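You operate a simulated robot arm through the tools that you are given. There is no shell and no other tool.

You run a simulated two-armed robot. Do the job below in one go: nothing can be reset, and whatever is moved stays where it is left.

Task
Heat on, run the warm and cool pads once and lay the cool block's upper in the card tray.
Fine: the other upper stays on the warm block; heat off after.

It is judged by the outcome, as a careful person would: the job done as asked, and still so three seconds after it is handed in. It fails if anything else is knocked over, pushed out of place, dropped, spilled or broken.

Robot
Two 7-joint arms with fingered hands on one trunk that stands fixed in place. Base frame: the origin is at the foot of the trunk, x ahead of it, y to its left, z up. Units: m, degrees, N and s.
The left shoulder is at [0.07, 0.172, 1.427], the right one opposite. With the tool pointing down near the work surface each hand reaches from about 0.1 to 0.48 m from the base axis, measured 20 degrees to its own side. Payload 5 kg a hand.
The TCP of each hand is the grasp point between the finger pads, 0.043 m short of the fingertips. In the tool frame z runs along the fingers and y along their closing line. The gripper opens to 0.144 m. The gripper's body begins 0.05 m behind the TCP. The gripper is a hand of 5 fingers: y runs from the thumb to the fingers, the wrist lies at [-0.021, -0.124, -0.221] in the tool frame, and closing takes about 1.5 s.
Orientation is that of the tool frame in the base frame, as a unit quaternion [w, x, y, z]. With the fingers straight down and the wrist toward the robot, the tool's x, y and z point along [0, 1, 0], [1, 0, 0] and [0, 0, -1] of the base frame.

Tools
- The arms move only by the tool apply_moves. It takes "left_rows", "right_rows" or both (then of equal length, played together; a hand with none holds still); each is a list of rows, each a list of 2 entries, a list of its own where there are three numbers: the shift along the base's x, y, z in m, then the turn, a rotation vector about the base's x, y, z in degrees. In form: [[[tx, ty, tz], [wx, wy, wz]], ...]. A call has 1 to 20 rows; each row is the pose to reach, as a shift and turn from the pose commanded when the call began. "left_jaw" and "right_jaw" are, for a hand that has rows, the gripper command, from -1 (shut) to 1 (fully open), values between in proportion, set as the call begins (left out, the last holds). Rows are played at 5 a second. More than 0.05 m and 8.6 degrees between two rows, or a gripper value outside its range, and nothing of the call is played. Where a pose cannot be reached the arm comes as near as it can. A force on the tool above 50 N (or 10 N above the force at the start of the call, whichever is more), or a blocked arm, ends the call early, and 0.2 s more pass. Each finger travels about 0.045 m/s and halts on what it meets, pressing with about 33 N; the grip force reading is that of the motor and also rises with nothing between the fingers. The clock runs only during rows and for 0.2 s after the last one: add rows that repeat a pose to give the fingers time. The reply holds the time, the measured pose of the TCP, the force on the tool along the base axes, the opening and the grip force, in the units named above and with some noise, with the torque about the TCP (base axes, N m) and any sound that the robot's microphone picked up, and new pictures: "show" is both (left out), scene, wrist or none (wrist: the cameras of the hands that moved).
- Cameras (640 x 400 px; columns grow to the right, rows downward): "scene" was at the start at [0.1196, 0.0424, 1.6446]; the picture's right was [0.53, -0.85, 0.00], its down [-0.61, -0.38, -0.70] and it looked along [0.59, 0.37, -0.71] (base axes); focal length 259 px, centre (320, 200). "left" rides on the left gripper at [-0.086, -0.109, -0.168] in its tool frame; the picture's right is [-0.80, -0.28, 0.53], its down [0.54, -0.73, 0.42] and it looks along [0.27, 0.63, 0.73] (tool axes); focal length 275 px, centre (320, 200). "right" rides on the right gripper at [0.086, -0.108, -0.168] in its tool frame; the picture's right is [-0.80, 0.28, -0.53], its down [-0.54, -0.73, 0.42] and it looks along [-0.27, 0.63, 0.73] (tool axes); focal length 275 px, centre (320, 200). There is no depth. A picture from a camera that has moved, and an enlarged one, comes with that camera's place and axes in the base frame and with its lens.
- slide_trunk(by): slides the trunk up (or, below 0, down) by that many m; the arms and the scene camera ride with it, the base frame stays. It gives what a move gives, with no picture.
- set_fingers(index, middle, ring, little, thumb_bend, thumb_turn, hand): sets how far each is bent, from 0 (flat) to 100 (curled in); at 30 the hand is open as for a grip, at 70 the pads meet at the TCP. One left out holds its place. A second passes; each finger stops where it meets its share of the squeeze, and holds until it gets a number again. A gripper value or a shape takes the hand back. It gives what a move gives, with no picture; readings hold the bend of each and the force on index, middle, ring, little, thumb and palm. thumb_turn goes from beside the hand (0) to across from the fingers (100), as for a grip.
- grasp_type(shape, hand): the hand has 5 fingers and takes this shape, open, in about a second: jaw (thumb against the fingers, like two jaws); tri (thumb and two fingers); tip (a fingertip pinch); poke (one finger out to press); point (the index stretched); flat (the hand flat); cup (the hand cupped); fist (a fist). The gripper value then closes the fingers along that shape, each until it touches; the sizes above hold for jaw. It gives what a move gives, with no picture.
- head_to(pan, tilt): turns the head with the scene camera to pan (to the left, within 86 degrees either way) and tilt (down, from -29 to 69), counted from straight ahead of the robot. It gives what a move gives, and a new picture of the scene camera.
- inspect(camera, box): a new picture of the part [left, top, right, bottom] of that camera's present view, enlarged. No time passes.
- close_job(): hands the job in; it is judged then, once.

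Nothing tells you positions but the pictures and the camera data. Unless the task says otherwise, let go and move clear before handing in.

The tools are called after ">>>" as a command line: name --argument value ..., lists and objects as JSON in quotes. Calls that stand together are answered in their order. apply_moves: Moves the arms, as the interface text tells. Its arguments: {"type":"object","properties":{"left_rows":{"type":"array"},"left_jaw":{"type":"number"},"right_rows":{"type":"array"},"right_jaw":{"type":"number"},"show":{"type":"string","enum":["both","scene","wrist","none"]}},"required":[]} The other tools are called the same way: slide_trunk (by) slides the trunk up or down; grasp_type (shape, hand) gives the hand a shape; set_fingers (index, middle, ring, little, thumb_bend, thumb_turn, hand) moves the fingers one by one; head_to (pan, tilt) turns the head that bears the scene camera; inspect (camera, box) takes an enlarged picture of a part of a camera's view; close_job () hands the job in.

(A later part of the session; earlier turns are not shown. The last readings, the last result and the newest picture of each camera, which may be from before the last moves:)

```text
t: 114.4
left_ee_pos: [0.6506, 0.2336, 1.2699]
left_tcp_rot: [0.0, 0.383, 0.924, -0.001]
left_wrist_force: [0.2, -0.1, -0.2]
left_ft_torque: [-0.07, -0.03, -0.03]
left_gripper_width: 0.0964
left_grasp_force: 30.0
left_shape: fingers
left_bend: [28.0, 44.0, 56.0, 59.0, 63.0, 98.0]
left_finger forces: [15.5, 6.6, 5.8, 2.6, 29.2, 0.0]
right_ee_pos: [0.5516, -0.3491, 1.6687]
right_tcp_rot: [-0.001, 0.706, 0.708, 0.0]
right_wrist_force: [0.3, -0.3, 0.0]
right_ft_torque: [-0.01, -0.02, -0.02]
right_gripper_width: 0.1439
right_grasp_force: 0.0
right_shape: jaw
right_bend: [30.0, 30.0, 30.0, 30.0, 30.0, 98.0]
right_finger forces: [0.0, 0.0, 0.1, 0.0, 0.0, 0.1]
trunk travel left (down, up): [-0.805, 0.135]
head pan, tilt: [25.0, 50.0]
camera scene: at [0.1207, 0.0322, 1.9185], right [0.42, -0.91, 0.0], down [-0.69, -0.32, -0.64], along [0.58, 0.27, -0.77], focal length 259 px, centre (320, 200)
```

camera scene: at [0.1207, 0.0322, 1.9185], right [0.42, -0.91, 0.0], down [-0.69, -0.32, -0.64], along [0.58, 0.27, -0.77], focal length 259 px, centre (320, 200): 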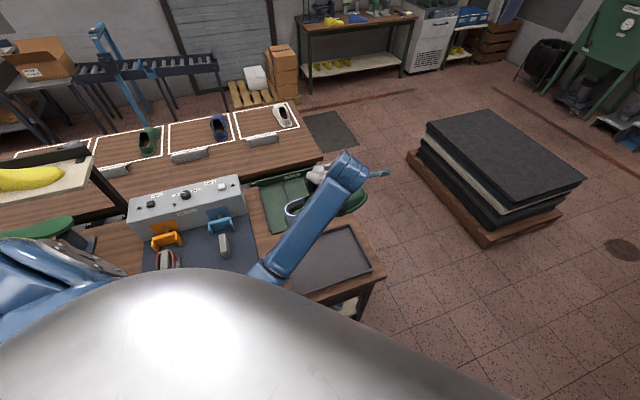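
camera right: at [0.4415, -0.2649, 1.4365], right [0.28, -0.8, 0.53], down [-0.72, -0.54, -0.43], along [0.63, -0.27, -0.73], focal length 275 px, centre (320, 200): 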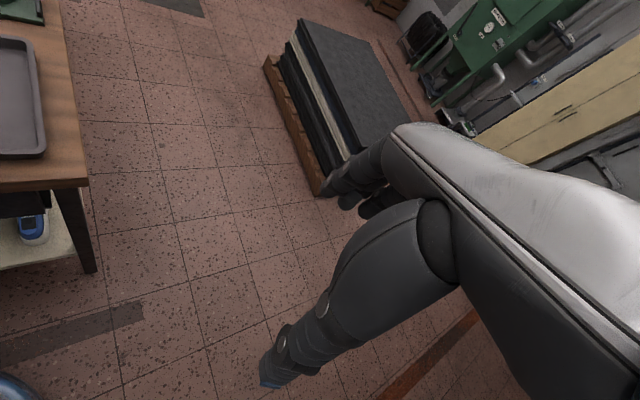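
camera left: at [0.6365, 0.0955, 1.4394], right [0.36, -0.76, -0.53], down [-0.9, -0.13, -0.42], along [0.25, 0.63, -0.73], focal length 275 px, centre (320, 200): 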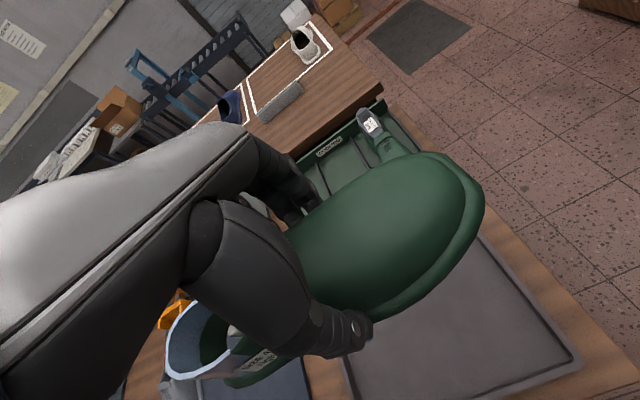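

I see the upper over the tray, lined up along its long side with about 2 cm to spare at each end. I lower it toward the tray floor, stopping a little above to check.

>>> apply_moves --left_rows '[[[0.0, 0.0, -0.04], [0, 0, 0]], [[0.0, 0.0, -0.08], [0, 0, 0]], [[0.0, 0.0, -0.12], [0, 0, 0]], [[0.0, 0.0, -0.16], [0, 0, 0]], [[0.0, 0.0, -0.2], [0, 0, 0]], [[0.0, 0.0, -0.24], [0, 0, 0]], [[0.0, 0.0, -0.275], [0, 0, 0]], [[0.0, 0.0, -0.275], [0, 0, 0]]]' --show "both"

>>> inspect --camera "scene" --box '[230, 160, 420, 310]'

```text
t: 116.4
left_ee_pos: [0.6402, 0.2657, 0.9855]
left_tcp_rot: [-0.017, 0.383, 0.923, 0.018]
left_wrist_force: [-0.3, -0.8, 0.0]
left_ft_torque: [-0.03, -0.04, 0.02]
left_gripper_width: 0.0966
left_grasp_force: 29.5
left_shape: fingers
left_bend: [28.0, 44.0, 56.0, 59.0, 63.0, 98.0]
left_finger forces: [15.2, 6.5, 5.9, 2.6, 29.3, 0.0]
right_ee_pos: [0.5522, -0.3506, 1.6695]
right_tcp_rot: [0.001, 0.707, 0.708, 0.001]
right_wrist_force: [0.4, -0.1, -0.3]
right_ft_torque: [0.06, -0.02, -0.02]
right_gripper_width: 0.1438
right_grasp_force: 0.0
right_shape: jaw
right_bend: [30.0, 30.0, 30.0, 30.0, 30.0, 98.0]
right_finger forces: [0.1, 0.0, 0.1, 0.0, 0.0, 0.0]
trunk travel left (down, up): [-0.805, 0.135]
head pan, tilt: [25.0, 50.0]
stopped in row 8 (left hand): the arm was blocked; the commanded pose is now the measured one
camera scene: at [0.1205, 0.0307, 1.9185], right [0.42, -0.91, 0.0], down [-0.69, -0.32, -0.64], along [0.58, 0.27, -0.77], focal length 259 px, centre (320, 200)
camera left: at [0.6269, 0.1205, 1.1479], right [0.35, -0.74, -0.58], down [-0.9, -0.11, -0.41], along [0.24, 0.66, -0.71], focal length 275 px, centre (320, 200)
```

scene: 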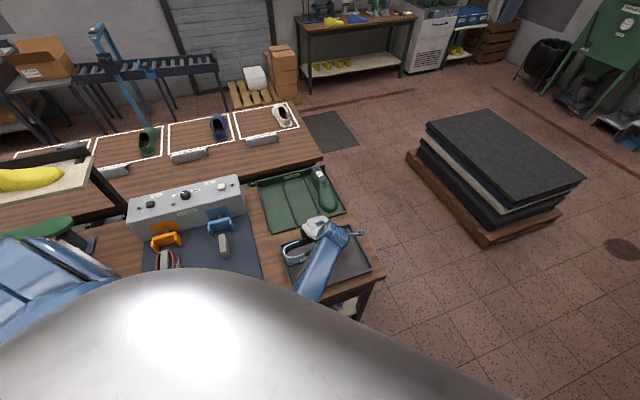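
left: 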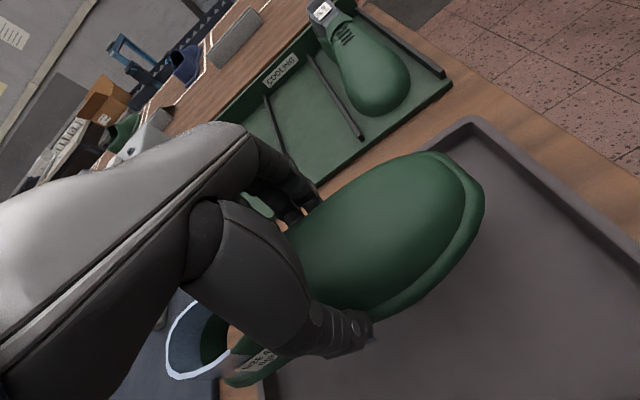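

```text
2.67 times, centred on (325, 235) of scene
camera zoom: at [0.1205, 0.0307, 1.9185], right [0.42, -0.91, 0.0], down [-0.69, -0.32, -0.64], along [0.58, 0.27, -0.77], focal length 691 px, centre (307, 107)
```

zoom: 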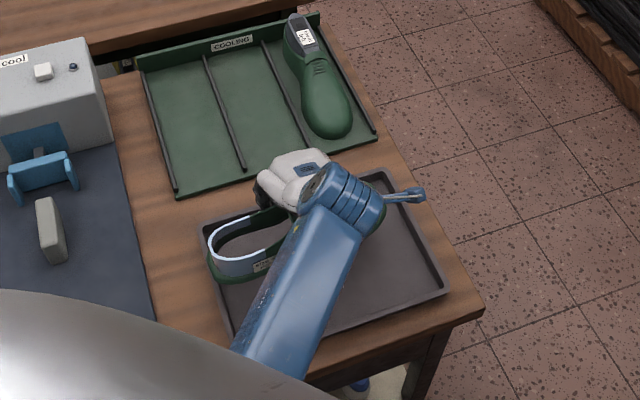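

The arm got blocked at about 7 cm above (with the trunk this high the forearm meets the torso), and the hand drifted 3 cm. I lift back up to re-centre and level it, then lower the whole trunk instead.

>>> apply_moves --left_rows '[[[0.001, -0.004, 0.03], [-0.5, -0.2, 0]], [[0.003, -0.01, 0.06], [-1.0, -0.4, 0]], [[0.006, -0.018, 0.09], [-1.6, -0.6, 0]], [[0.009, -0.026, 0.12], [-2.2, -0.8, 0]], [[0.012, -0.034, 0.15], [-2.65, -1.0, 0]], [[0.012, -0.034, 0.165], [-2.65, -1.0, 0]], [[0.012, -0.034, 0.165], [-2.65, -1.0, 0]]]' --show "none"

>>> slide_trunk --by -0.15

>>> inspect --camera "scene" --box '[0, 0, 640, 400]'

```text
t: 117.4
left_ee_pos: [0.6363, 0.3436, 1.0879]
left_tcp_rot: [-0.045, 0.382, 0.92, 0.073]
left_wrist_force: [0.2, -0.5, -1.3]
left_ft_torque: [-0.07, -0.05, -0.01]
left_gripper_width: 0.0965
left_grasp_force: 29.8
left_shape: fingers
left_bend: [28.0, 44.0, 56.0, 59.0, 63.0, 98.0]
left_finger forces: [15.4, 6.4, 5.8, 2.7, 29.2, 0.0]
right_ee_pos: [0.5522, -0.3482, 1.6686]
right_tcp_rot: [0.001, 0.706, 0.708, 0.001]
right_wrist_force: [0.7, 0.5, -0.9]
right_ft_torque: [-0.01, 0.01, 0.0]
right_gripper_width: 0.1437
right_grasp_force: 0.2
right_shape: jaw
right_bend: [30.0, 30.0, 30.0, 30.0, 30.0, 98.0]
right_finger forces: [0.0, 0.0, 0.1, 0.0, 0.1, 0.0]
trunk travel left (down, up): [-0.805, 0.135]
head pan, tilt: [25.0, 50.0]
stopped in row 4 (left hand): the arm was blocked; the commanded pose is now the measured one
```

```text
t: 119.2
left_ee_pos: [0.6342, 0.3432, 0.9387]
left_tcp_rot: [-0.044, 0.382, 0.92, 0.072]
left_wrist_force: [0.6, 0.8, -1.3]
left_ft_torque: [-0.05, -0.02, 0.03]
left_gripper_width: 0.0968
left_grasp_force: 30.3
left_shape: fingers
left_bend: [28.0, 44.0, 56.0, 59.0, 63.0, 98.0]
left_finger forces: [15.5, 6.6, 5.8, 2.7, 29.4, 0.0]
right_ee_pos: [0.5509, -0.3495, 1.5194]
right_tcp_rot: [-0.001, 0.707, 0.707, 0.0]
right_wrist_force: [-0.2, 0.0, -0.9]
right_ft_torque: [0.01, 0.03, -0.01]
right_gripper_width: 0.1437
right_grasp_force: 0.0
right_shape: jaw
right_bend: [30.0, 30.0, 30.0, 30.0, 30.0, 98.0]
right_finger forces: [0.1, 0.1, 0.0, 0.0, 0.0, 0.0]
trunk travel left (down, up): [-0.655, 0.285]
head pan, tilt: [25.0, 50.0]
```

```text
1.00 times, centred on (320, 200) of scene (not enlarged: the box is as wide or as high as the picture)
camera zoom: at [0.1206, 0.0317, 1.7686], right [0.42, -0.91, 0.0], down [-0.69, -0.32, -0.64], along [0.58, 0.27, -0.77], focal length 259 px, centre (320, 200)
```

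zoom: 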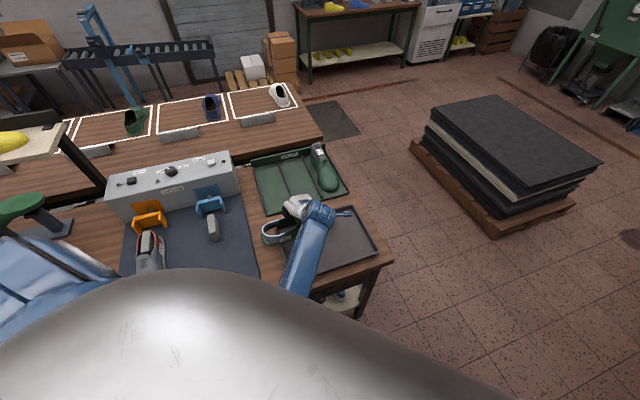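

The move was blocked partway and the trunk slide then lowered it at the drifted spot, so the upper now hangs low near the tray's back-left edge without touching anything (about 1 N). I lift it straight up first, away from the torso.

>>> apply_moves --left_rows '[[[0.0, 0.005, 0.025], [0, 0, 0]], [[0.0, 0.01, 0.05], [0, 0, 0]], [[0.005, 0.015, 0.08], [-1.5, -0.2, 0]], [[0.01, 0.02, 0.11], [-3, -0.5, 0]]]' --show "both"

```text
t: 120.4
left_ee_pos: [0.6329, 0.4246, 1.0513]
left_tcp_rot: [-0.06, 0.375, 0.92, 0.096]
left_wrist_force: [-0.3, -0.3, -2.0]
left_ft_torque: [-0.03, 0.02, -0.04]
left_gripper_width: 0.0966
left_grasp_force: 29.5
left_shape: fingers
left_bend: [28.0, 44.0, 56.0, 59.0, 63.0, 98.0]
left_finger forces: [15.3, 6.5, 5.8, 2.5, 29.0, 0.0]
right_ee_pos: [0.5509, -0.3496, 1.5192]
right_tcp_rot: [0.001, 0.707, 0.707, 0.001]
right_wrist_force: [0.0, -0.1, 0.5]
right_ft_torque: [0.01, 0.02, 0.0]
right_gripper_width: 0.1437
right_grasp_force: 0.1
right_shape: jaw
right_bend: [30.0, 30.0, 30.0, 30.0, 30.0, 98.0]
right_finger forces: [0.0, 0.0, 0.1, 0.0, 0.0, 0.0]
trunk travel left (down, up): [-0.655, 0.285]
head pan, tilt: [25.0, 50.0]
stopped in row 4 (left hand): the arm was blocked; the commanded pose is now the measured one
camera scene: at [0.1206, 0.0318, 1.7685], right [0.42, -0.91, 0.0], down [-0.69, -0.32, -0.64], along [0.58, 0.27, -0.77], focal length 259 px, centre (320, 200)
camera left: at [0.6246, 0.2518, 1.1853], right [0.35, -0.62, -0.7], down [-0.91, -0.05, -0.41], along [0.22, 0.78, -0.58], focal length 275 px, centre (320, 200)
```

scene: 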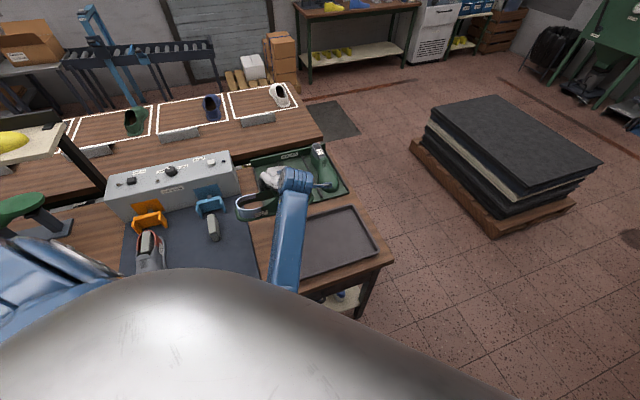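
left: 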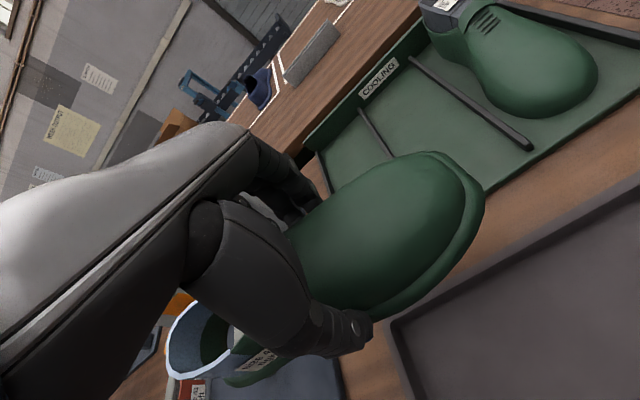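

The elbow had dropped in front of the torso again with the counter-clockwise turn. I move back out and up while turning clockwise to level the hand and push the elbow out to the left.

>>> apply_moves --left_rows '[[[-0.003, 0.018, 0.035], [-1.86, 0.43, -6.5]], [[-0.008, 0.036, 0.07], [-3.7, 0.86, -13]], [[-0.013, 0.054, 0.105], [-5.6, 1.3, -19.5]], [[-0.018, 0.072, 0.135], [-7.4, 1.7, -26]], [[-0.023, 0.09, 0.165], [-9.3, 2.1, -32.5]], [[-0.028, 0.108, 0.195], [-11.1, 2.6, -39]], [[-0.033, 0.125, 0.22], [-13.0, 3.0, -45.5]], [[-0.033, 0.125, 0.22], [-13.0, 3.0, -45.5]]]' --show "scene"

```text
t: 122.2
left_ee_pos: [0.6009, 0.5466, 1.2739]
left_tcp_rot: [0.0, 0.708, 0.706, 0.0]
left_wrist_force: [1.0, 0.8, -0.6]
left_ft_torque: [-0.03, 0.02, 0.0]
left_gripper_width: 0.0964
left_grasp_force: 29.2
left_shape: fingers
left_bend: [28.0, 44.0, 56.0, 59.0, 63.0, 98.0]
left_finger forces: [15.2, 6.5, 5.8, 2.7, 28.9, 0.0]
right_ee_pos: [0.5522, -0.3489, 1.5187]
right_tcp_rot: [0.0, 0.707, 0.707, 0.001]
right_wrist_force: [0.9, 0.0, 0.1]
right_ft_torque: [0.01, 0.01, -0.03]
right_gripper_width: 0.1436
right_grasp_force: 0.0
right_shape: jaw
right_bend: [30.0, 30.0, 30.0, 30.0, 30.0, 98.0]
right_finger forces: [0.0, 0.0, 0.1, 0.1, 0.0, 0.1]
trunk travel left (down, up): [-0.655, 0.285]
head pan, tilt: [25.0, 50.0]
camera scene: at [0.1208, 0.0314, 1.7685], right [0.42, -0.91, 0.0], down [-0.69, -0.32, -0.64], along [0.58, 0.27, -0.77], focal length 259 px, centre (320, 200)
```

scene: 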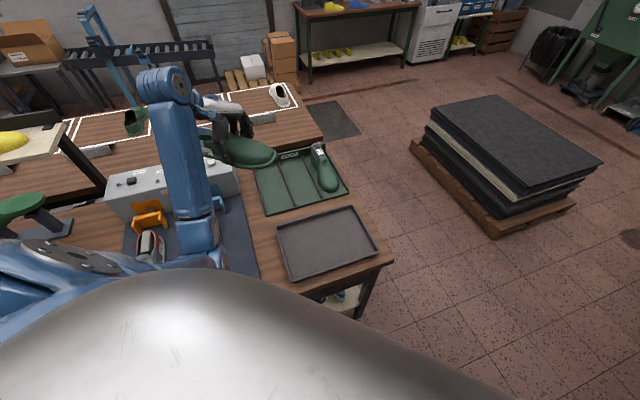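

I see the hand level again and everything on the bench in place. I turn further clockwise to push the elbow outward to the left.

>>> apply_moves --left_rows '[[[-0.01, 0.012, 0.0], [0, 0, -7]], [[-0.02, 0.024, 0.0], [0, 0, -14]], [[-0.03, 0.036, 0.0], [0, 0, -21]], [[-0.04, 0.048, 0.0], [0, 0, -28]], [[-0.05, 0.06, 0.0], [0, 0, -35]], [[-0.06, 0.072, 0.0], [0, 0, -42]], [[-0.07, 0.084, 0.0], [0, 0, -49]], [[-0.08, 0.096, 0.0], [0, 0, -56]]]' --show "scene"

```text
t: 124.0
left_ee_pos: [0.5196, 0.6444, 1.2701]
left_tcp_rot: [0.0, 0.957, 0.291, -0.001]
left_wrist_force: [0.0, -0.2, -1.2]
left_ft_torque: [-0.06, 0.06, -0.02]
left_gripper_width: 0.0963
left_grasp_force: 29.5
left_shape: fingers
left_bend: [28.0, 44.0, 56.0, 59.0, 63.0, 98.0]
left_finger forces: [15.3, 6.4, 5.9, 2.8, 28.8, 0.0]
right_ee_pos: [0.5514, -0.3481, 1.5193]
right_tcp_rot: [0.0, 0.706, 0.708, 0.0]
right_wrist_force: [0.5, -0.8, -0.4]
right_ft_torque: [-0.01, -0.07, 0.01]
right_gripper_width: 0.1437
right_grasp_force: 0.2
right_shape: jaw
right_bend: [30.0, 30.0, 30.0, 30.0, 30.0, 98.0]
right_finger forces: [0.0, 0.1, 0.0, 0.0, 0.0, 0.1]
trunk travel left (down, up): [-0.655, 0.285]
head pan, tilt: [25.0, 50.0]
camera scene: at [0.1201, 0.0334, 1.7685], right [0.42, -0.91, 0.0], down [-0.69, -0.32, -0.64], along [0.58, 0.27, -0.77], focal length 259 px, centre (320, 200)
```

scene: 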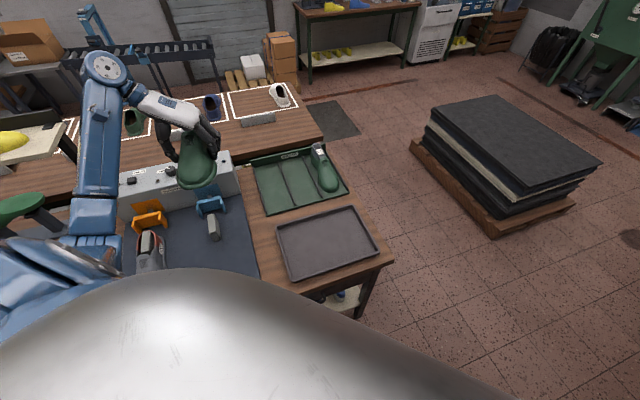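

The elbow is now well out to the left. I raise the hand a little with the arm, then lower the trunk, so the arm works level rather than hanging down.

>>> apply_moves --left_rows '[[[0.0, 0.0, 0.04], [0, 0, 0]], [[0.0, 0.0, 0.08], [0, 0, 0]], [[0.0, 0.0, 0.12], [0, 0, 0]], [[0.0, 0.0, 0.15], [0, 0, 0]], [[0.0, 0.0, 0.15], [0, 0, 0]]]' --show "scene"

```text
t: 125.2
left_ee_pos: [0.522, 0.6434, 1.4223]
left_tcp_rot: [0.0, 0.956, 0.292, -0.002]
left_wrist_force: [0.2, 0.4, -1.9]
left_ft_torque: [-0.03, 0.06, 0.0]
left_gripper_width: 0.0962
left_grasp_force: 28.9
left_shape: fingers
left_bend: [28.0, 44.0, 56.0, 59.0, 63.0, 98.0]
left_finger forces: [15.3, 6.4, 5.8, 2.8, 28.9, 0.1]
right_ee_pos: [0.5518, -0.3492, 1.5188]
right_tcp_rot: [0.0, 0.707, 0.707, 0.001]
right_wrist_force: [1.1, -0.1, -0.1]
right_ft_torque: [0.02, -0.04, 0.0]
right_gripper_width: 0.1436
right_grasp_force: 0.0
right_shape: jaw
right_bend: [30.0, 30.0, 30.0, 30.0, 30.0, 98.0]
right_finger forces: [0.0, 0.0, 0.0, 0.0, 0.1, 0.0]
trunk travel left (down, up): [-0.655, 0.285]
head pan, tilt: [25.0, 50.0]
camera scene: at [0.1207, 0.0322, 1.7685], right [0.42, -0.91, 0.0], down [-0.69, -0.32, -0.64], along [0.58, 0.27, -0.77], focal length 259 px, centre (320, 200)
```

scene: 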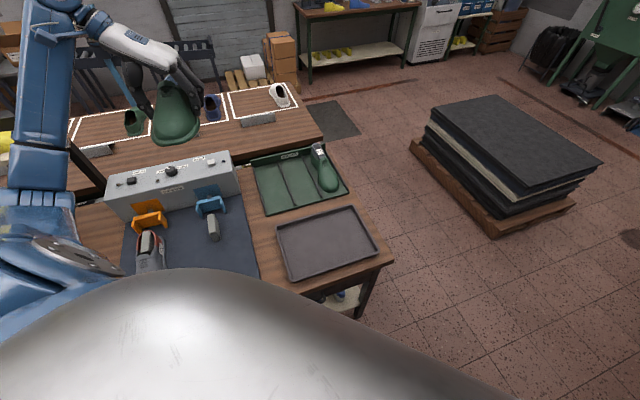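

Good, elbow well to the left and upper held high. Now I lower the trunk.

>>> slide_trunk --by -0.2

>>> head_to --pan 35 --tilt 45

```text
t: 127.3
left_ee_pos: [0.5222, 0.6424, 1.2224]
left_tcp_rot: [0.001, 0.957, 0.292, 0.0]
left_wrist_force: [-0.5, 0.2, -1.0]
left_ft_torque: [-0.02, 0.05, -0.03]
left_gripper_width: 0.0964
left_grasp_force: 29.6
left_shape: fingers
left_bend: [28.0, 44.0, 56.0, 59.0, 63.0, 98.0]
left_finger forces: [15.4, 6.4, 5.8, 2.7, 28.9, 0.0]
right_ee_pos: [0.552, -0.3495, 1.3211]
right_tcp_rot: [0.0, 0.707, 0.707, 0.0]
right_wrist_force: [-0.3, 1.6, -0.5]
right_ft_torque: [-0.01, 0.0, -0.01]
right_gripper_width: 0.1438
right_grasp_force: 0.2
right_shape: jaw
right_bend: [30.0, 30.0, 30.0, 30.0, 30.0, 98.0]
right_finger forces: [0.0, 0.1, 0.1, 0.0, 0.1, 0.0]
trunk travel left (down, up): [-0.455, 0.485]
head pan, tilt: [25.0, 50.0]
```

```text
t: 128.1
left_ee_pos: [0.5206, 0.6437, 1.2226]
left_tcp_rot: [-0.001, 0.956, 0.292, 0.0]
left_wrist_force: [-1.1, 0.0, -0.5]
left_ft_torque: [-0.03, 0.03, -0.02]
left_gripper_width: 0.0966
left_grasp_force: 29.7
left_shape: fingers
left_bend: [28.0, 44.0, 56.0, 59.0, 63.0, 98.0]
left_finger forces: [15.3, 6.4, 5.8, 2.7, 29.0, 0.0]
right_ee_pos: [0.5514, -0.3484, 1.3193]
right_tcp_rot: [0.0, 0.707, 0.707, 0.001]
right_wrist_force: [-0.4, -0.4, -0.6]
right_ft_torque: [-0.02, 0.0, -0.03]
right_gripper_width: 0.1439
right_grasp_force: 0.0
right_shape: jaw
right_bend: [30.0, 30.0, 30.0, 30.0, 30.0, 98.0]
right_finger forces: [0.1, 0.1, 0.0, 0.0, 0.0, 0.0]
trunk travel left (down, up): [-0.455, 0.485]
head pan, tilt: [35.0, 45.0]
camera scene: at [0.1175, 0.0461, 1.5754], right [0.57, -0.82, 0.0], down [-0.58, -0.41, -0.71], along [0.58, 0.41, -0.71], focal length 259 px, centre (320, 200)
```

scene: 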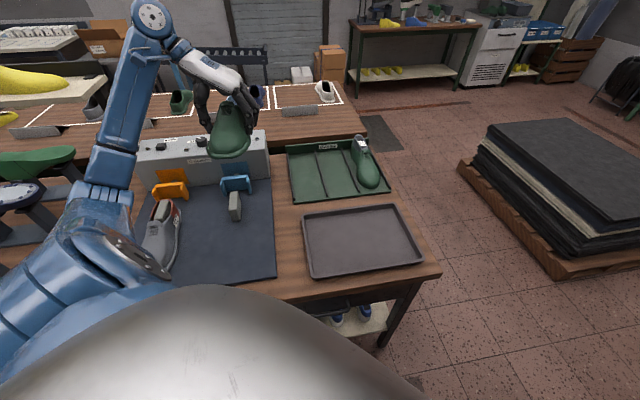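

I see a pose like the natural starting one, bench all in order. I bring the upper toward the tray in stages again, checking the elbow.

>>> apply_moves --left_rows '[[[0.01, -0.033, 0.0], [0, 0, 6]], [[0.02, -0.066, 0.0], [0, 0, 12]], [[0.03, -0.1, 0.0], [0, 0, 18]], [[0.04, -0.133, 0.0], [0, 0, 24]], [[0.05, -0.166, 0.0], [0, 0, 30]], [[0.06, -0.2, 0.0], [0, 0, 36]], [[0.07, -0.23, 0.0], [0, 0, 42]]]' --show "scene"

```text
t: 129.7
left_ee_pos: [0.5925, 0.4097, 1.2214]
left_tcp_rot: [-0.001, 0.788, 0.616, 0.0]
left_wrist_force: [0.4, -0.4, -1.1]
left_ft_torque: [0.02, 0.03, -0.01]
left_gripper_width: 0.0963
left_grasp_force: 30.0
left_shape: fingers
left_bend: [28.0, 44.0, 56.0, 59.0, 63.0, 98.0]
left_finger forces: [15.4, 6.5, 5.6, 2.6, 28.9, 0.0]
right_ee_pos: [0.5521, -0.3504, 1.3185]
right_tcp_rot: [0.0, 0.707, 0.707, 0.001]
right_wrist_force: [1.2, -0.1, -1.0]
right_ft_torque: [0.02, 0.03, 0.02]
right_gripper_width: 0.1441
right_grasp_force: 0.0
right_shape: jaw
right_bend: [30.0, 30.0, 30.0, 30.0, 30.0, 98.0]
right_finger forces: [0.1, 0.0, 0.0, 0.1, 0.0, 0.1]
trunk travel left (down, up): [-0.455, 0.485]
head pan, tilt: [35.0, 45.0]
camera scene: at [0.1184, 0.0444, 1.5754], right [0.57, -0.82, 0.0], down [-0.58, -0.41, -0.71], along [0.58, 0.41, -0.71], focal length 259 px, centre (320, 200)
```

scene: 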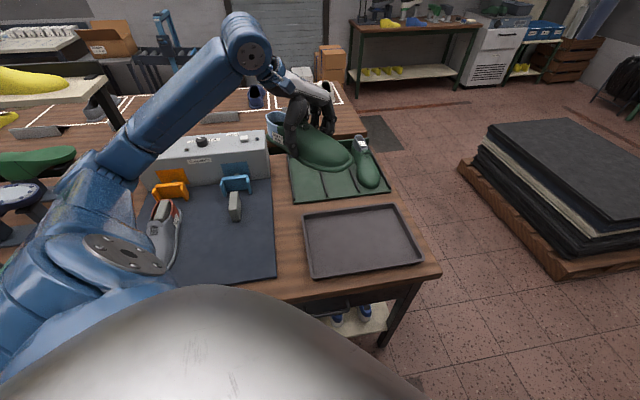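

The elbow stays nicely on the left. I go on to above the tray, turning toward the tray's long side.

>>> apply_moves --left_rows '[[[0.008, -0.025, 0.0], [0, 0, 6.5]], [[0.016, -0.05, 0.0], [0, 0, 13]], [[0.024, -0.075, 0.0], [0, 0, 19.5]], [[0.032, -0.1, 0.0], [0, 0, 26]], [[0.04, -0.125, 0.0], [0, 0, 32.5]], [[0.048, -0.15, -0.01], [0, 0, 39]], [[0.056, -0.172, -0.02], [0, 0, 46]]]' --show "both"

```text
t: 131.2
left_ee_pos: [0.648, 0.2396, 1.2006]
left_tcp_rot: [-0.001, 0.484, 0.875, 0.0]
left_wrist_force: [0.3, -0.8, -1.6]
left_ft_torque: [0.01, 0.02, 0.0]
left_gripper_width: 0.0959
left_grasp_force: 29.6
left_shape: fingers
left_bend: [28.0, 44.0, 56.0, 59.0, 63.0, 98.0]
left_finger forces: [15.3, 6.3, 5.7, 2.5, 28.9, 0.1]
right_ee_pos: [0.5527, -0.3512, 1.3178]
right_tcp_rot: [-0.001, 0.708, 0.707, -0.001]
right_wrist_force: [0.0, 0.1, -0.5]
right_ft_torque: [0.05, 0.03, -0.01]
right_gripper_width: 0.1438
right_grasp_force: 0.0
right_shape: jaw
right_bend: [30.0, 30.0, 30.0, 30.0, 30.0, 98.0]
right_finger forces: [0.1, 0.0, 0.0, 0.0, 0.0, 0.0]
trunk travel left (down, up): [-0.455, 0.485]
head pan, tilt: [35.0, 45.0]
camera scene: at [0.1189, 0.0436, 1.5753], right [0.57, -0.82, 0.0], down [-0.58, -0.4, -0.71], along [0.58, 0.41, -0.71], focal length 259 px, centre (320, 200)
camera left: at [0.6026, 0.1083, 1.3691], right [0.18, -0.82, -0.54], down [-0.9, 0.07, -0.42], along [0.39, 0.56, -0.73], focal length 275 px, centre (320, 200)
```

scene: 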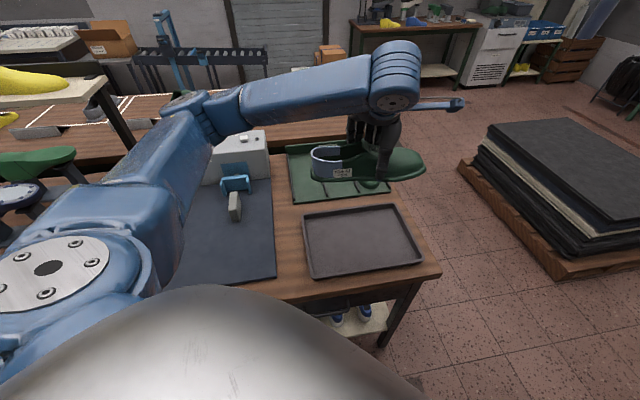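
left: 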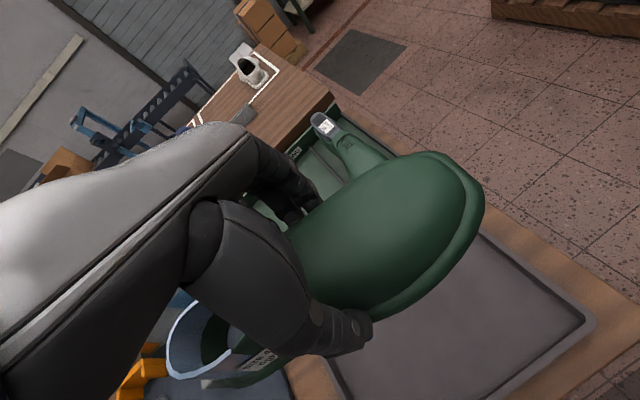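

I see the upper right above the tray with the elbow well to the left. I finish the last 12° of turn and lower to about 9 cm above resting height.

>>> apply_moves --left_rows '[[[0.001, -0.002, -0.03], [0, 0, 3]], [[0.002, -0.004, -0.06], [0, 0, 6]], [[0.003, -0.006, -0.09], [0, 0, 9]], [[0.004, -0.008, -0.12], [0, 0, 12]], [[0.004, -0.008, -0.15], [0, 0, 12.5]], [[0.004, -0.008, -0.18], [0, 0, 12.5]], [[0.004, -0.008, -0.2], [0, 0, 12.5]], [[0.004, -0.008, -0.2], [0, 0, 12.5]]]' --show "both"

>>> inspect --camera "scene" --box '[270, 130, 470, 290]'

```text
t: 133.1
left_ee_pos: [0.6507, 0.2344, 1.0028]
left_tcp_rot: [-0.001, 0.387, 0.922, -0.001]
left_wrist_force: [-0.1, -0.5, -1.4]
left_ft_torque: [-0.02, -0.05, -0.01]
left_gripper_width: 0.096
left_grasp_force: 29.7
left_shape: fingers
left_bend: [28.0, 44.0, 56.0, 59.0, 64.0, 98.0]
left_finger forces: [15.4, 6.3, 5.6, 2.7, 28.8, 0.1]
right_ee_pos: [0.5513, -0.3497, 1.3187]
right_tcp_rot: [0.001, 0.708, 0.707, -0.001]
right_wrist_force: [-0.2, 0.8, 0.3]
right_ft_torque: [0.0, 0.01, 0.03]
right_gripper_width: 0.1437
right_grasp_force: 0.0
right_shape: jaw
right_bend: [30.0, 30.0, 30.0, 30.0, 30.0, 98.0]
right_finger forces: [0.0, 0.0, 0.0, 0.0, 0.0, 0.0]
trunk travel left (down, up): [-0.455, 0.485]
head pan, tilt: [35.0, 45.0]
camera scene: at [0.1175, 0.0457, 1.5754], right [0.57, -0.82, 0.0], down [-0.58, -0.41, -0.71], along [0.58, 0.41, -0.71], focal length 259 px, centre (320, 200)
camera left: at [0.6338, 0.0951, 1.1716], right [0.36, -0.77, -0.53], down [-0.9, -0.12, -0.42], along [0.26, 0.63, -0.73], focal length 275 px, centre (320, 200)
```

scene: 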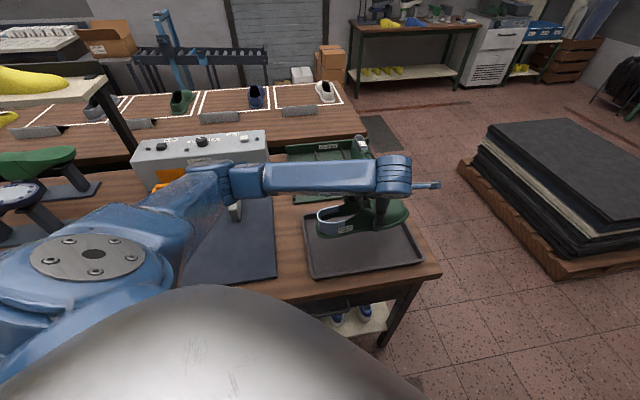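
left: 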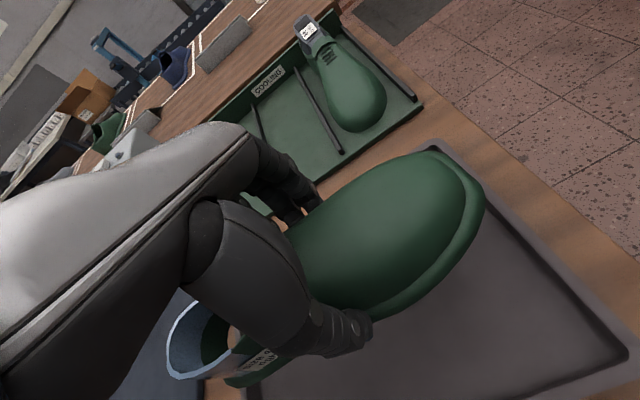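

```text
2.50 times, centred on (370, 210) of scene
camera zoom: at [0.1175, 0.0457, 1.5754], right [0.57, -0.82, 0.0], down [-0.58, -0.41, -0.71], along [0.58, 0.41, -0.71], focal length 648 px, centre (195, 175)
```

zoom: 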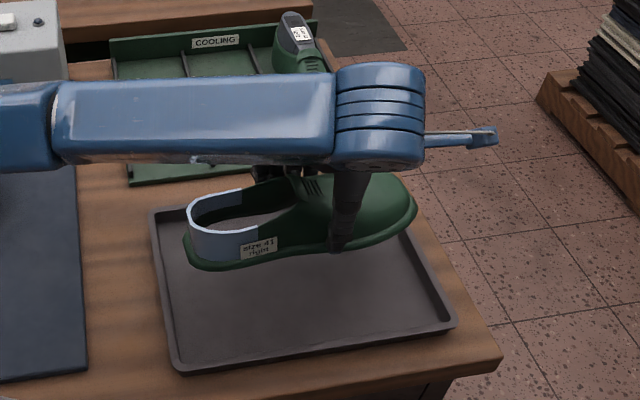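

I see the upper level above the tray, spanning it with 1–2 cm margins at toe and heel. I shift 4 mm toward the heel side and lower close to the floor.

>>> apply_moves --left_rows '[[[-0.002, 0.002, -0.025], [0, 0, 0]], [[-0.003, 0.004, -0.05], [0, 0, 0]], [[-0.003, 0.004, -0.07], [0, 0, 0]], [[-0.003, 0.004, -0.08], [0, 0, 0]], [[-0.003, 0.004, -0.08], [0, 0, 0]]]' --show "both"

>>> inspect --camera "scene" --box '[290, 170, 450, 290]'

```text
t: 134.2
left_ee_pos: [0.6489, 0.237, 0.9228]
left_tcp_rot: [0.001, 0.387, 0.922, 0.0]
left_wrist_force: [0.2, 0.4, 0.1]
left_ft_torque: [0.0, -0.01, 0.04]
left_gripper_width: 0.0962
left_grasp_force: 28.9
left_shape: fingers
left_bend: [28.0, 44.0, 56.0, 59.0, 64.0, 98.0]
left_finger forces: [15.2, 6.3, 5.7, 2.5, 28.8, 0.1]
right_ee_pos: [0.5511, -0.3487, 1.3191]
right_tcp_rot: [0.0, 0.707, 0.707, 0.0]
right_wrist_force: [-0.9, 0.4, 0.0]
right_ft_torque: [-0.01, 0.0, 0.02]
right_gripper_width: 0.1441
right_grasp_force: 0.1
right_shape: jaw
right_bend: [30.0, 30.0, 30.0, 30.0, 30.0, 98.0]
right_finger forces: [0.0, 0.0, 0.0, 0.1, 0.0, 0.1]
trunk travel left (down, up): [-0.455, 0.485]
head pan, tilt: [35.0, 45.0]
camera scene: at [0.1175, 0.0459, 1.5754], right [0.57, -0.82, 0.0], down [-0.58, -0.41, -0.71], along [0.58, 0.41, -0.71], focal length 259 px, centre (320, 200)
camera left: at [0.6314, 0.0986, 1.0911], right [0.36, -0.77, -0.53], down [-0.9, -0.12, -0.42], along [0.26, 0.63, -0.73], focal length 275 px, centre (320, 200)
```

scene: 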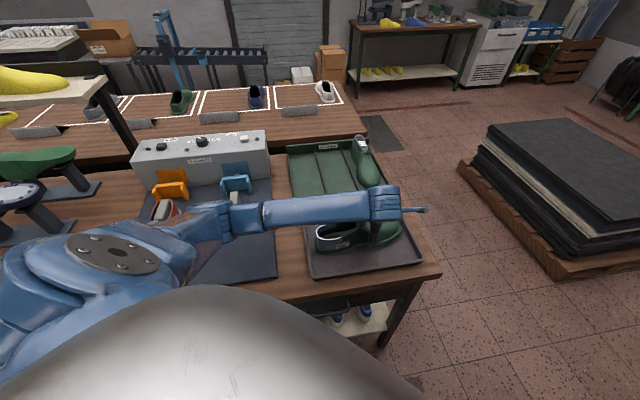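
left: 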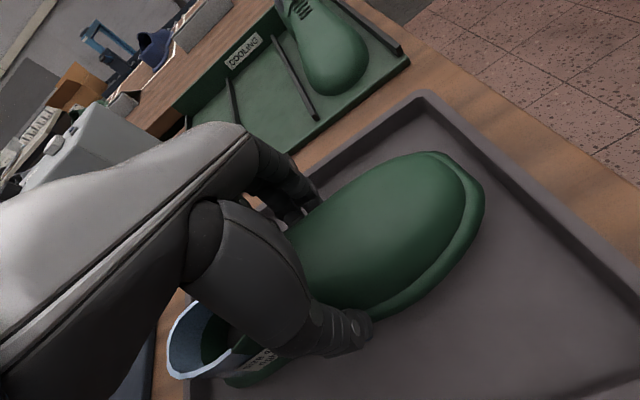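

```text
3.33 times, centred on (370, 230) of scene
camera zoom: at [0.1175, 0.0459, 1.5754], right [0.57, -0.82, 0.0], down [-0.58, -0.41, -0.71], along [0.58, 0.41, -0.71], focal length 863 px, centre (153, 100)
```

zoom: 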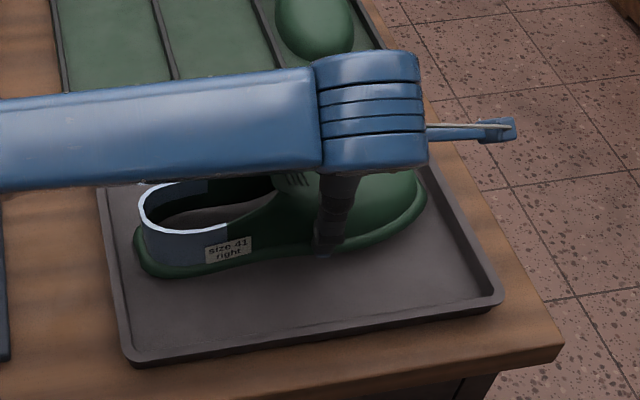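

I see the upper inside the tray rims and nearly on the floor. I lower a few more millimetres in small steps until it rests.

>>> apply_moves --left_rows '[[[0.0, 0.0, -0.003], [0, 0, 0]], [[0.0, 0.0, -0.005], [0, 0, 0]], [[0.0, 0.0, -0.005], [0, 0, 0]]]' --show "none"

```text
t: 135.1
left_ee_pos: [0.6469, 0.2365, 0.9177]
left_tcp_rot: [0.0, 0.387, 0.922, -0.001]
left_wrist_force: [-0.3, 0.1, -1.0]
left_ft_torque: [-0.02, 0.01, 0.04]
left_gripper_width: 0.0961
left_grasp_force: 29.1
left_shape: fingers
left_bend: [28.0, 44.0, 56.0, 59.0, 64.0, 98.0]
left_finger forces: [15.4, 6.2, 5.7, 2.6, 28.9, 0.1]
right_ee_pos: [0.5513, -0.3478, 1.3187]
right_tcp_rot: [-0.001, 0.707, 0.707, 0.0]
right_wrist_force: [-1.1, 0.0, 0.0]
right_ft_torque: [0.0, 0.01, -0.01]
right_gripper_width: 0.1436
right_grasp_force: 0.0
right_shape: jaw
right_bend: [30.0, 30.0, 30.0, 30.0, 30.0, 98.0]
right_finger forces: [0.0, 0.0, 0.0, 0.0, 0.1, 0.0]
trunk travel left (down, up): [-0.455, 0.485]
head pan, tilt: [35.0, 45.0]
```

Not resting yet. I continue down in small steps.

>>> apply_moves --left_rows '[[[0.001, 0.0, -0.003], [0, 0, 0]], [[0.001, 0.0, -0.006], [0, 0, 0]], [[0.001, 0.0, -0.006], [0, 0, 0]]]' --show "none"

>>> inspect --camera "scene" --box '[310, 210, 410, 260]'

```text
t: 135.8
left_ee_pos: [0.6493, 0.2363, 0.9111]
left_tcp_rot: [0.0, 0.386, 0.922, 0.0]
left_wrist_force: [-0.1, 0.6, 1.1]
left_ft_torque: [0.17, 0.27, -0.05]
left_gripper_width: 0.096
left_grasp_force: 29.4
left_shape: fingers
left_bend: [28.0, 44.0, 56.0, 59.0, 63.0, 98.0]
left_finger forces: [14.3, 6.2, 6.7, 3.1, 29.5, 0.0]
right_ee_pos: [0.5518, -0.3501, 1.3186]
right_tcp_rot: [0.0, 0.708, 0.707, 0.0]
right_wrist_force: [-0.2, 0.3, 0.3]
right_ft_torque: [-0.01, -0.02, 0.0]
right_gripper_width: 0.1437
right_grasp_force: 0.1
right_shape: jaw
right_bend: [30.0, 30.0, 30.0, 30.0, 30.0, 98.0]
right_finger forces: [0.0, 0.0, 0.0, 0.0, 0.0, 0.0]
trunk travel left (down, up): [-0.455, 0.485]
head pan, tilt: [35.0, 45.0]
```

```text
6.40 times, centred on (360, 235) of scene
camera zoom: at [0.1175, 0.0458, 1.5755], right [0.57, -0.82, 0.0], down [-0.58, -0.41, -0.71], along [0.58, 0.41, -0.71], focal length 1658 px, centre (64, -24)
```

zoom: 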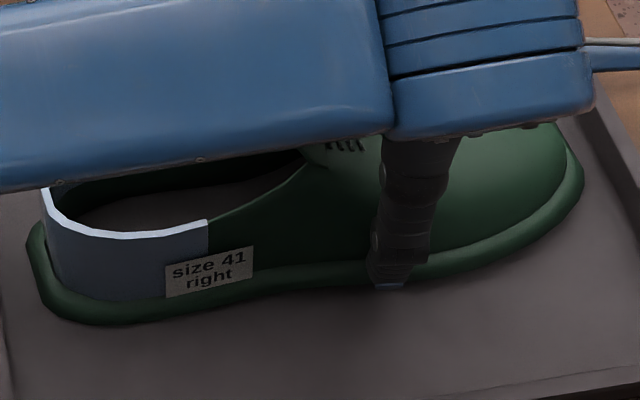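

The heel has just touched the tray floor. I lower 3 mm more so it settles.

>>> apply_moves --left_rows '[[[0.0, 0.0, -0.0015], [0, 0, 0]], [[0.0, 0.0, -0.003], [0, 0, 0]], [[0.0, 0.0, -0.003], [0, 0, 0]]]' --show "none"

```text
t: 136.7
left_ee_pos: [0.6502, 0.2373, 0.908]
left_tcp_rot: [0.0, 0.387, 0.922, 0.0]
left_wrist_force: [1.3, -0.4, 1.5]
left_ft_torque: [0.24, 0.4, -0.01]
left_gripper_width: 0.0959
left_grasp_force: 30.7
left_shape: fingers
left_bend: [28.0, 44.0, 56.0, 59.0, 63.0, 98.0]
left_finger forces: [13.9, 6.1, 7.4, 3.3, 30.0, 0.0]
right_ee_pos: [0.5514, -0.3491, 1.3192]
right_tcp_rot: [0.0, 0.707, 0.707, -0.001]
right_wrist_force: [0.6, 0.3, -0.4]
right_ft_torque: [0.01, -0.01, 0.01]
right_gripper_width: 0.1436
right_grasp_force: 0.1
right_shape: jaw
right_bend: [30.0, 30.0, 30.0, 30.0, 30.0, 98.0]
right_finger forces: [0.0, 0.0, 0.1, 0.0, 0.1, 0.1]
trunk travel left (down, up): [-0.455, 0.485]
head pan, tilt: [35.0, 45.0]
```

>>> apply_moves --left_rows '[[[0.0, 0.0, -0.002], [0, 0, 0]], [[0.0, 0.0, -0.004], [0, 0, 0]], [[0.0, 0.0, -0.004], [0, 0, 0]]]' --show "wrist"

>>> inspect --camera "scene" --box '[300, 200, 430, 290]'

```text
t: 137.4
left_ee_pos: [0.6494, 0.2365, 0.9053]
left_tcp_rot: [0.001, 0.387, 0.922, 0.002]
left_wrist_force: [1.8, 1.0, 12.6]
left_ft_torque: [0.17, 0.53, -0.05]
left_gripper_width: 0.0959
left_grasp_force: 32.1
left_shape: fingers
left_bend: [28.0, 44.0, 55.0, 59.0, 63.0, 98.0]
left_finger forces: [14.6, 6.8, 7.9, 3.7, 31.6, 0.0]
right_ee_pos: [0.5496, -0.3487, 1.3189]
right_tcp_rot: [0.0, 0.707, 0.707, 0.0]
right_wrist_force: [0.4, 0.0, 0.3]
right_ft_torque: [-0.03, 0.0, 0.02]
right_gripper_width: 0.1436
right_grasp_force: 0.0
right_shape: jaw
right_bend: [30.0, 30.0, 30.0, 30.0, 30.0, 98.0]
right_finger forces: [0.0, 0.0, 0.0, 0.0, 0.0, 0.1]
trunk travel left (down, up): [-0.455, 0.485]
head pan, tilt: [35.0, 45.0]
camera left: at [0.6325, 0.0989, 1.0734], right [0.36, -0.77, -0.53], down [-0.9, -0.12, -0.42], along [0.26, 0.63, -0.73], focal length 275 px, centre (320, 200)
```

left: 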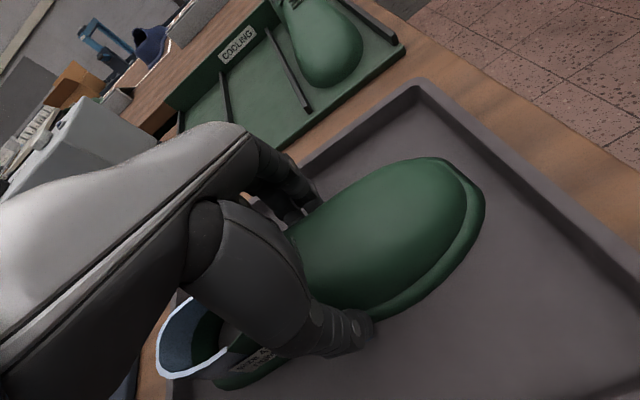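

```text
4.44 times, centred on (365, 245) of scene
camera zoom: at [0.1168, 0.0455, 1.5757], right [0.57, -0.82, 0.0], down [-0.58, -0.41, -0.71], along [0.58, 0.41, -0.71], focal length 1151 px, centre (120, 0)
```

zoom: 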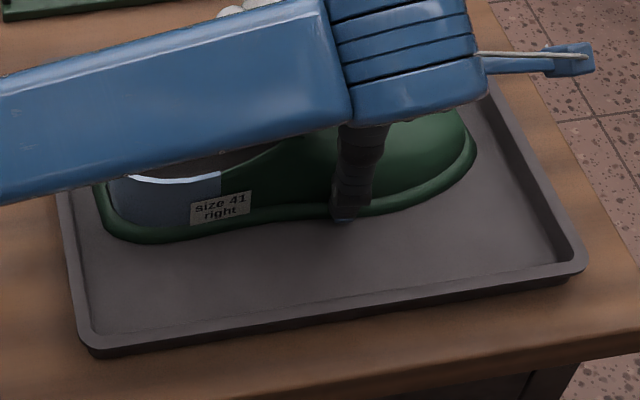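

The upper now rests on the tray floor (12 N upward push). I open the hand in place.

>>> apply_moves --left_rows '[[[0.0, 0.0, 0.001], [0, 0, 0]], [[0.0, 0.0, 0.002], [0, 0, 0]], [[0.0, 0.0, 0.002], [0, 0, 0]], [[0.0, 0.0, 0.002], [0, 0, 0]], [[0.0, 0.0, 0.002], [0, 0, 0]], [[0.0, 0.0, 0.002], [0, 0, 0]], [[0.0, 0.0, 0.002], [0, 0, 0]]]' --left_jaw 1 --show "wrist"

>>> inspect --camera "scene" --box '[300, 200, 430, 290]'

```text
t: 139.1
left_ee_pos: [0.6488, 0.2373, 0.9056]
left_tcp_rot: [0.0, 0.386, 0.923, 0.001]
left_wrist_force: [-0.6, 0.3, 0.3]
left_ft_torque: [-0.04, 0.04, 0.02]
left_gripper_width: 0.1439
left_grasp_force: 0.1
left_shape: jaw
left_bend: [30.0, 30.0, 30.0, 30.0, 30.0, 98.0]
left_finger forces: [0.0, 0.0, 0.0, 0.0, 0.0, 0.0]
right_ee_pos: [0.5502, -0.3501, 1.3196]
right_tcp_rot: [0.0, 0.707, 0.707, 0.0]
right_wrist_force: [-0.5, -0.2, 0.0]
right_ft_torque: [0.03, 0.04, 0.01]
right_gripper_width: 0.1438
right_grasp_force: 0.1
right_shape: jaw
right_bend: [30.0, 30.0, 30.0, 30.0, 30.0, 98.0]
right_finger forces: [0.1, 0.1, 0.0, 0.0, 0.1, 0.0]
trunk travel left (down, up): [-0.455, 0.485]
head pan, tilt: [35.0, 45.0]
camera left: at [0.6325, 0.0986, 1.0745], right [0.36, -0.77, -0.53], down [-0.9, -0.12, -0.42], along [0.26, 0.63, -0.73], focal length 275 px, centre (320, 200)
```

left: 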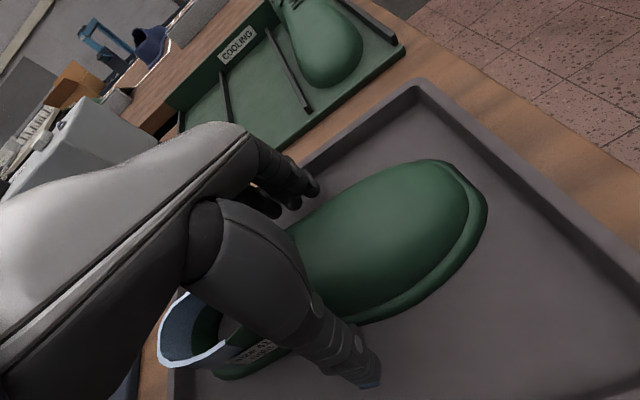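

```text
4.44 times, centred on (365, 245) of scene
camera zoom: at [0.1175, 0.0458, 1.5754], right [0.57, -0.82, 0.0], down [-0.58, -0.41, -0.71], along [0.58, 0.41, -0.71], focal length 1151 px, centre (120, 0)
```

zoom: 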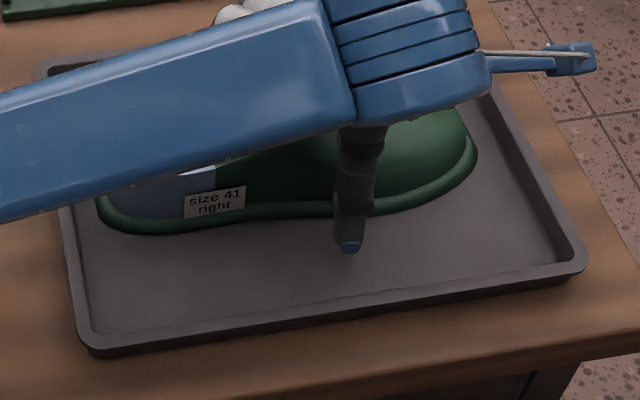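

The hand is open and the upper stays flat in the tray. I lift straight up.

>>> apply_moves --left_rows '[[[0.0, 0.0, 0.015], [0, 0, 0]], [[0.0, 0.0, 0.04], [0, 0, 0]], [[0.0, 0.0, 0.075], [0, 0, 0]], [[0.0, 0.0, 0.115], [0, 0, 0]], [[0.0, 0.0, 0.155], [0, 0, 0]], [[0.0, 0.0, 0.2], [0, 0, 0]], [[0.0, 0.0, 0.24], [0, 0, 0]]]' --show "both"

```text
t: 140.8
left_ee_pos: [0.6484, 0.2916, 1.1458]
left_tcp_rot: [-0.02, 0.358, 0.932, 0.049]
left_wrist_force: [0.2, -0.7, -0.2]
left_ft_torque: [0.07, -0.01, 0.01]
left_gripper_width: 0.1435
left_grasp_force: 0.1
left_shape: jaw
left_bend: [30.0, 30.0, 30.0, 30.0, 30.0, 98.0]
left_finger forces: [0.0, 0.1, 0.0, 0.1, 0.0, 0.0]
right_ee_pos: [0.5511, -0.3502, 1.3191]
right_tcp_rot: [0.001, 0.707, 0.707, 0.001]
right_wrist_force: [0.1, -0.5, -1.3]
right_ft_torque: [0.04, -0.04, 0.02]
right_gripper_width: 0.1436
right_grasp_force: 0.1
right_shape: jaw
right_bend: [30.0, 30.0, 30.0, 30.0, 30.0, 98.0]
right_finger forces: [0.1, 0.0, 0.0, 0.0, 0.1, 0.0]
trunk travel left (down, up): [-0.455, 0.485]
head pan, tilt: [35.0, 45.0]
stopped in row 7 (left hand): the arm was blocked; the commanded pose is now the measured one
camera scene: at [0.1172, 0.0444, 1.5755], right [0.57, -0.82, 0.0], down [-0.58, -0.4, -0.71], along [0.58, 0.41, -0.71], focal length 259 px, centre (320, 200)
camera left: at [0.6412, 0.1356, 1.3003], right [0.4, -0.68, -0.61], down [-0.89, -0.13, -0.44], along [0.22, 0.72, -0.66], focal length 275 px, centre (320, 200)
```

scene: 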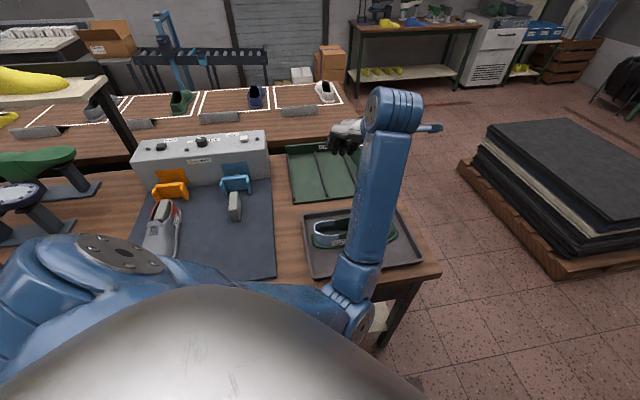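
left: 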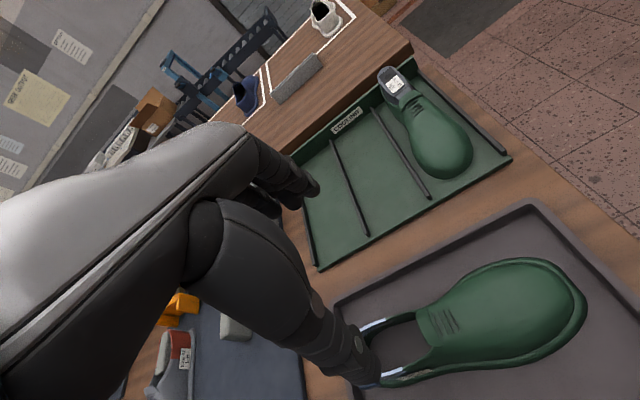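

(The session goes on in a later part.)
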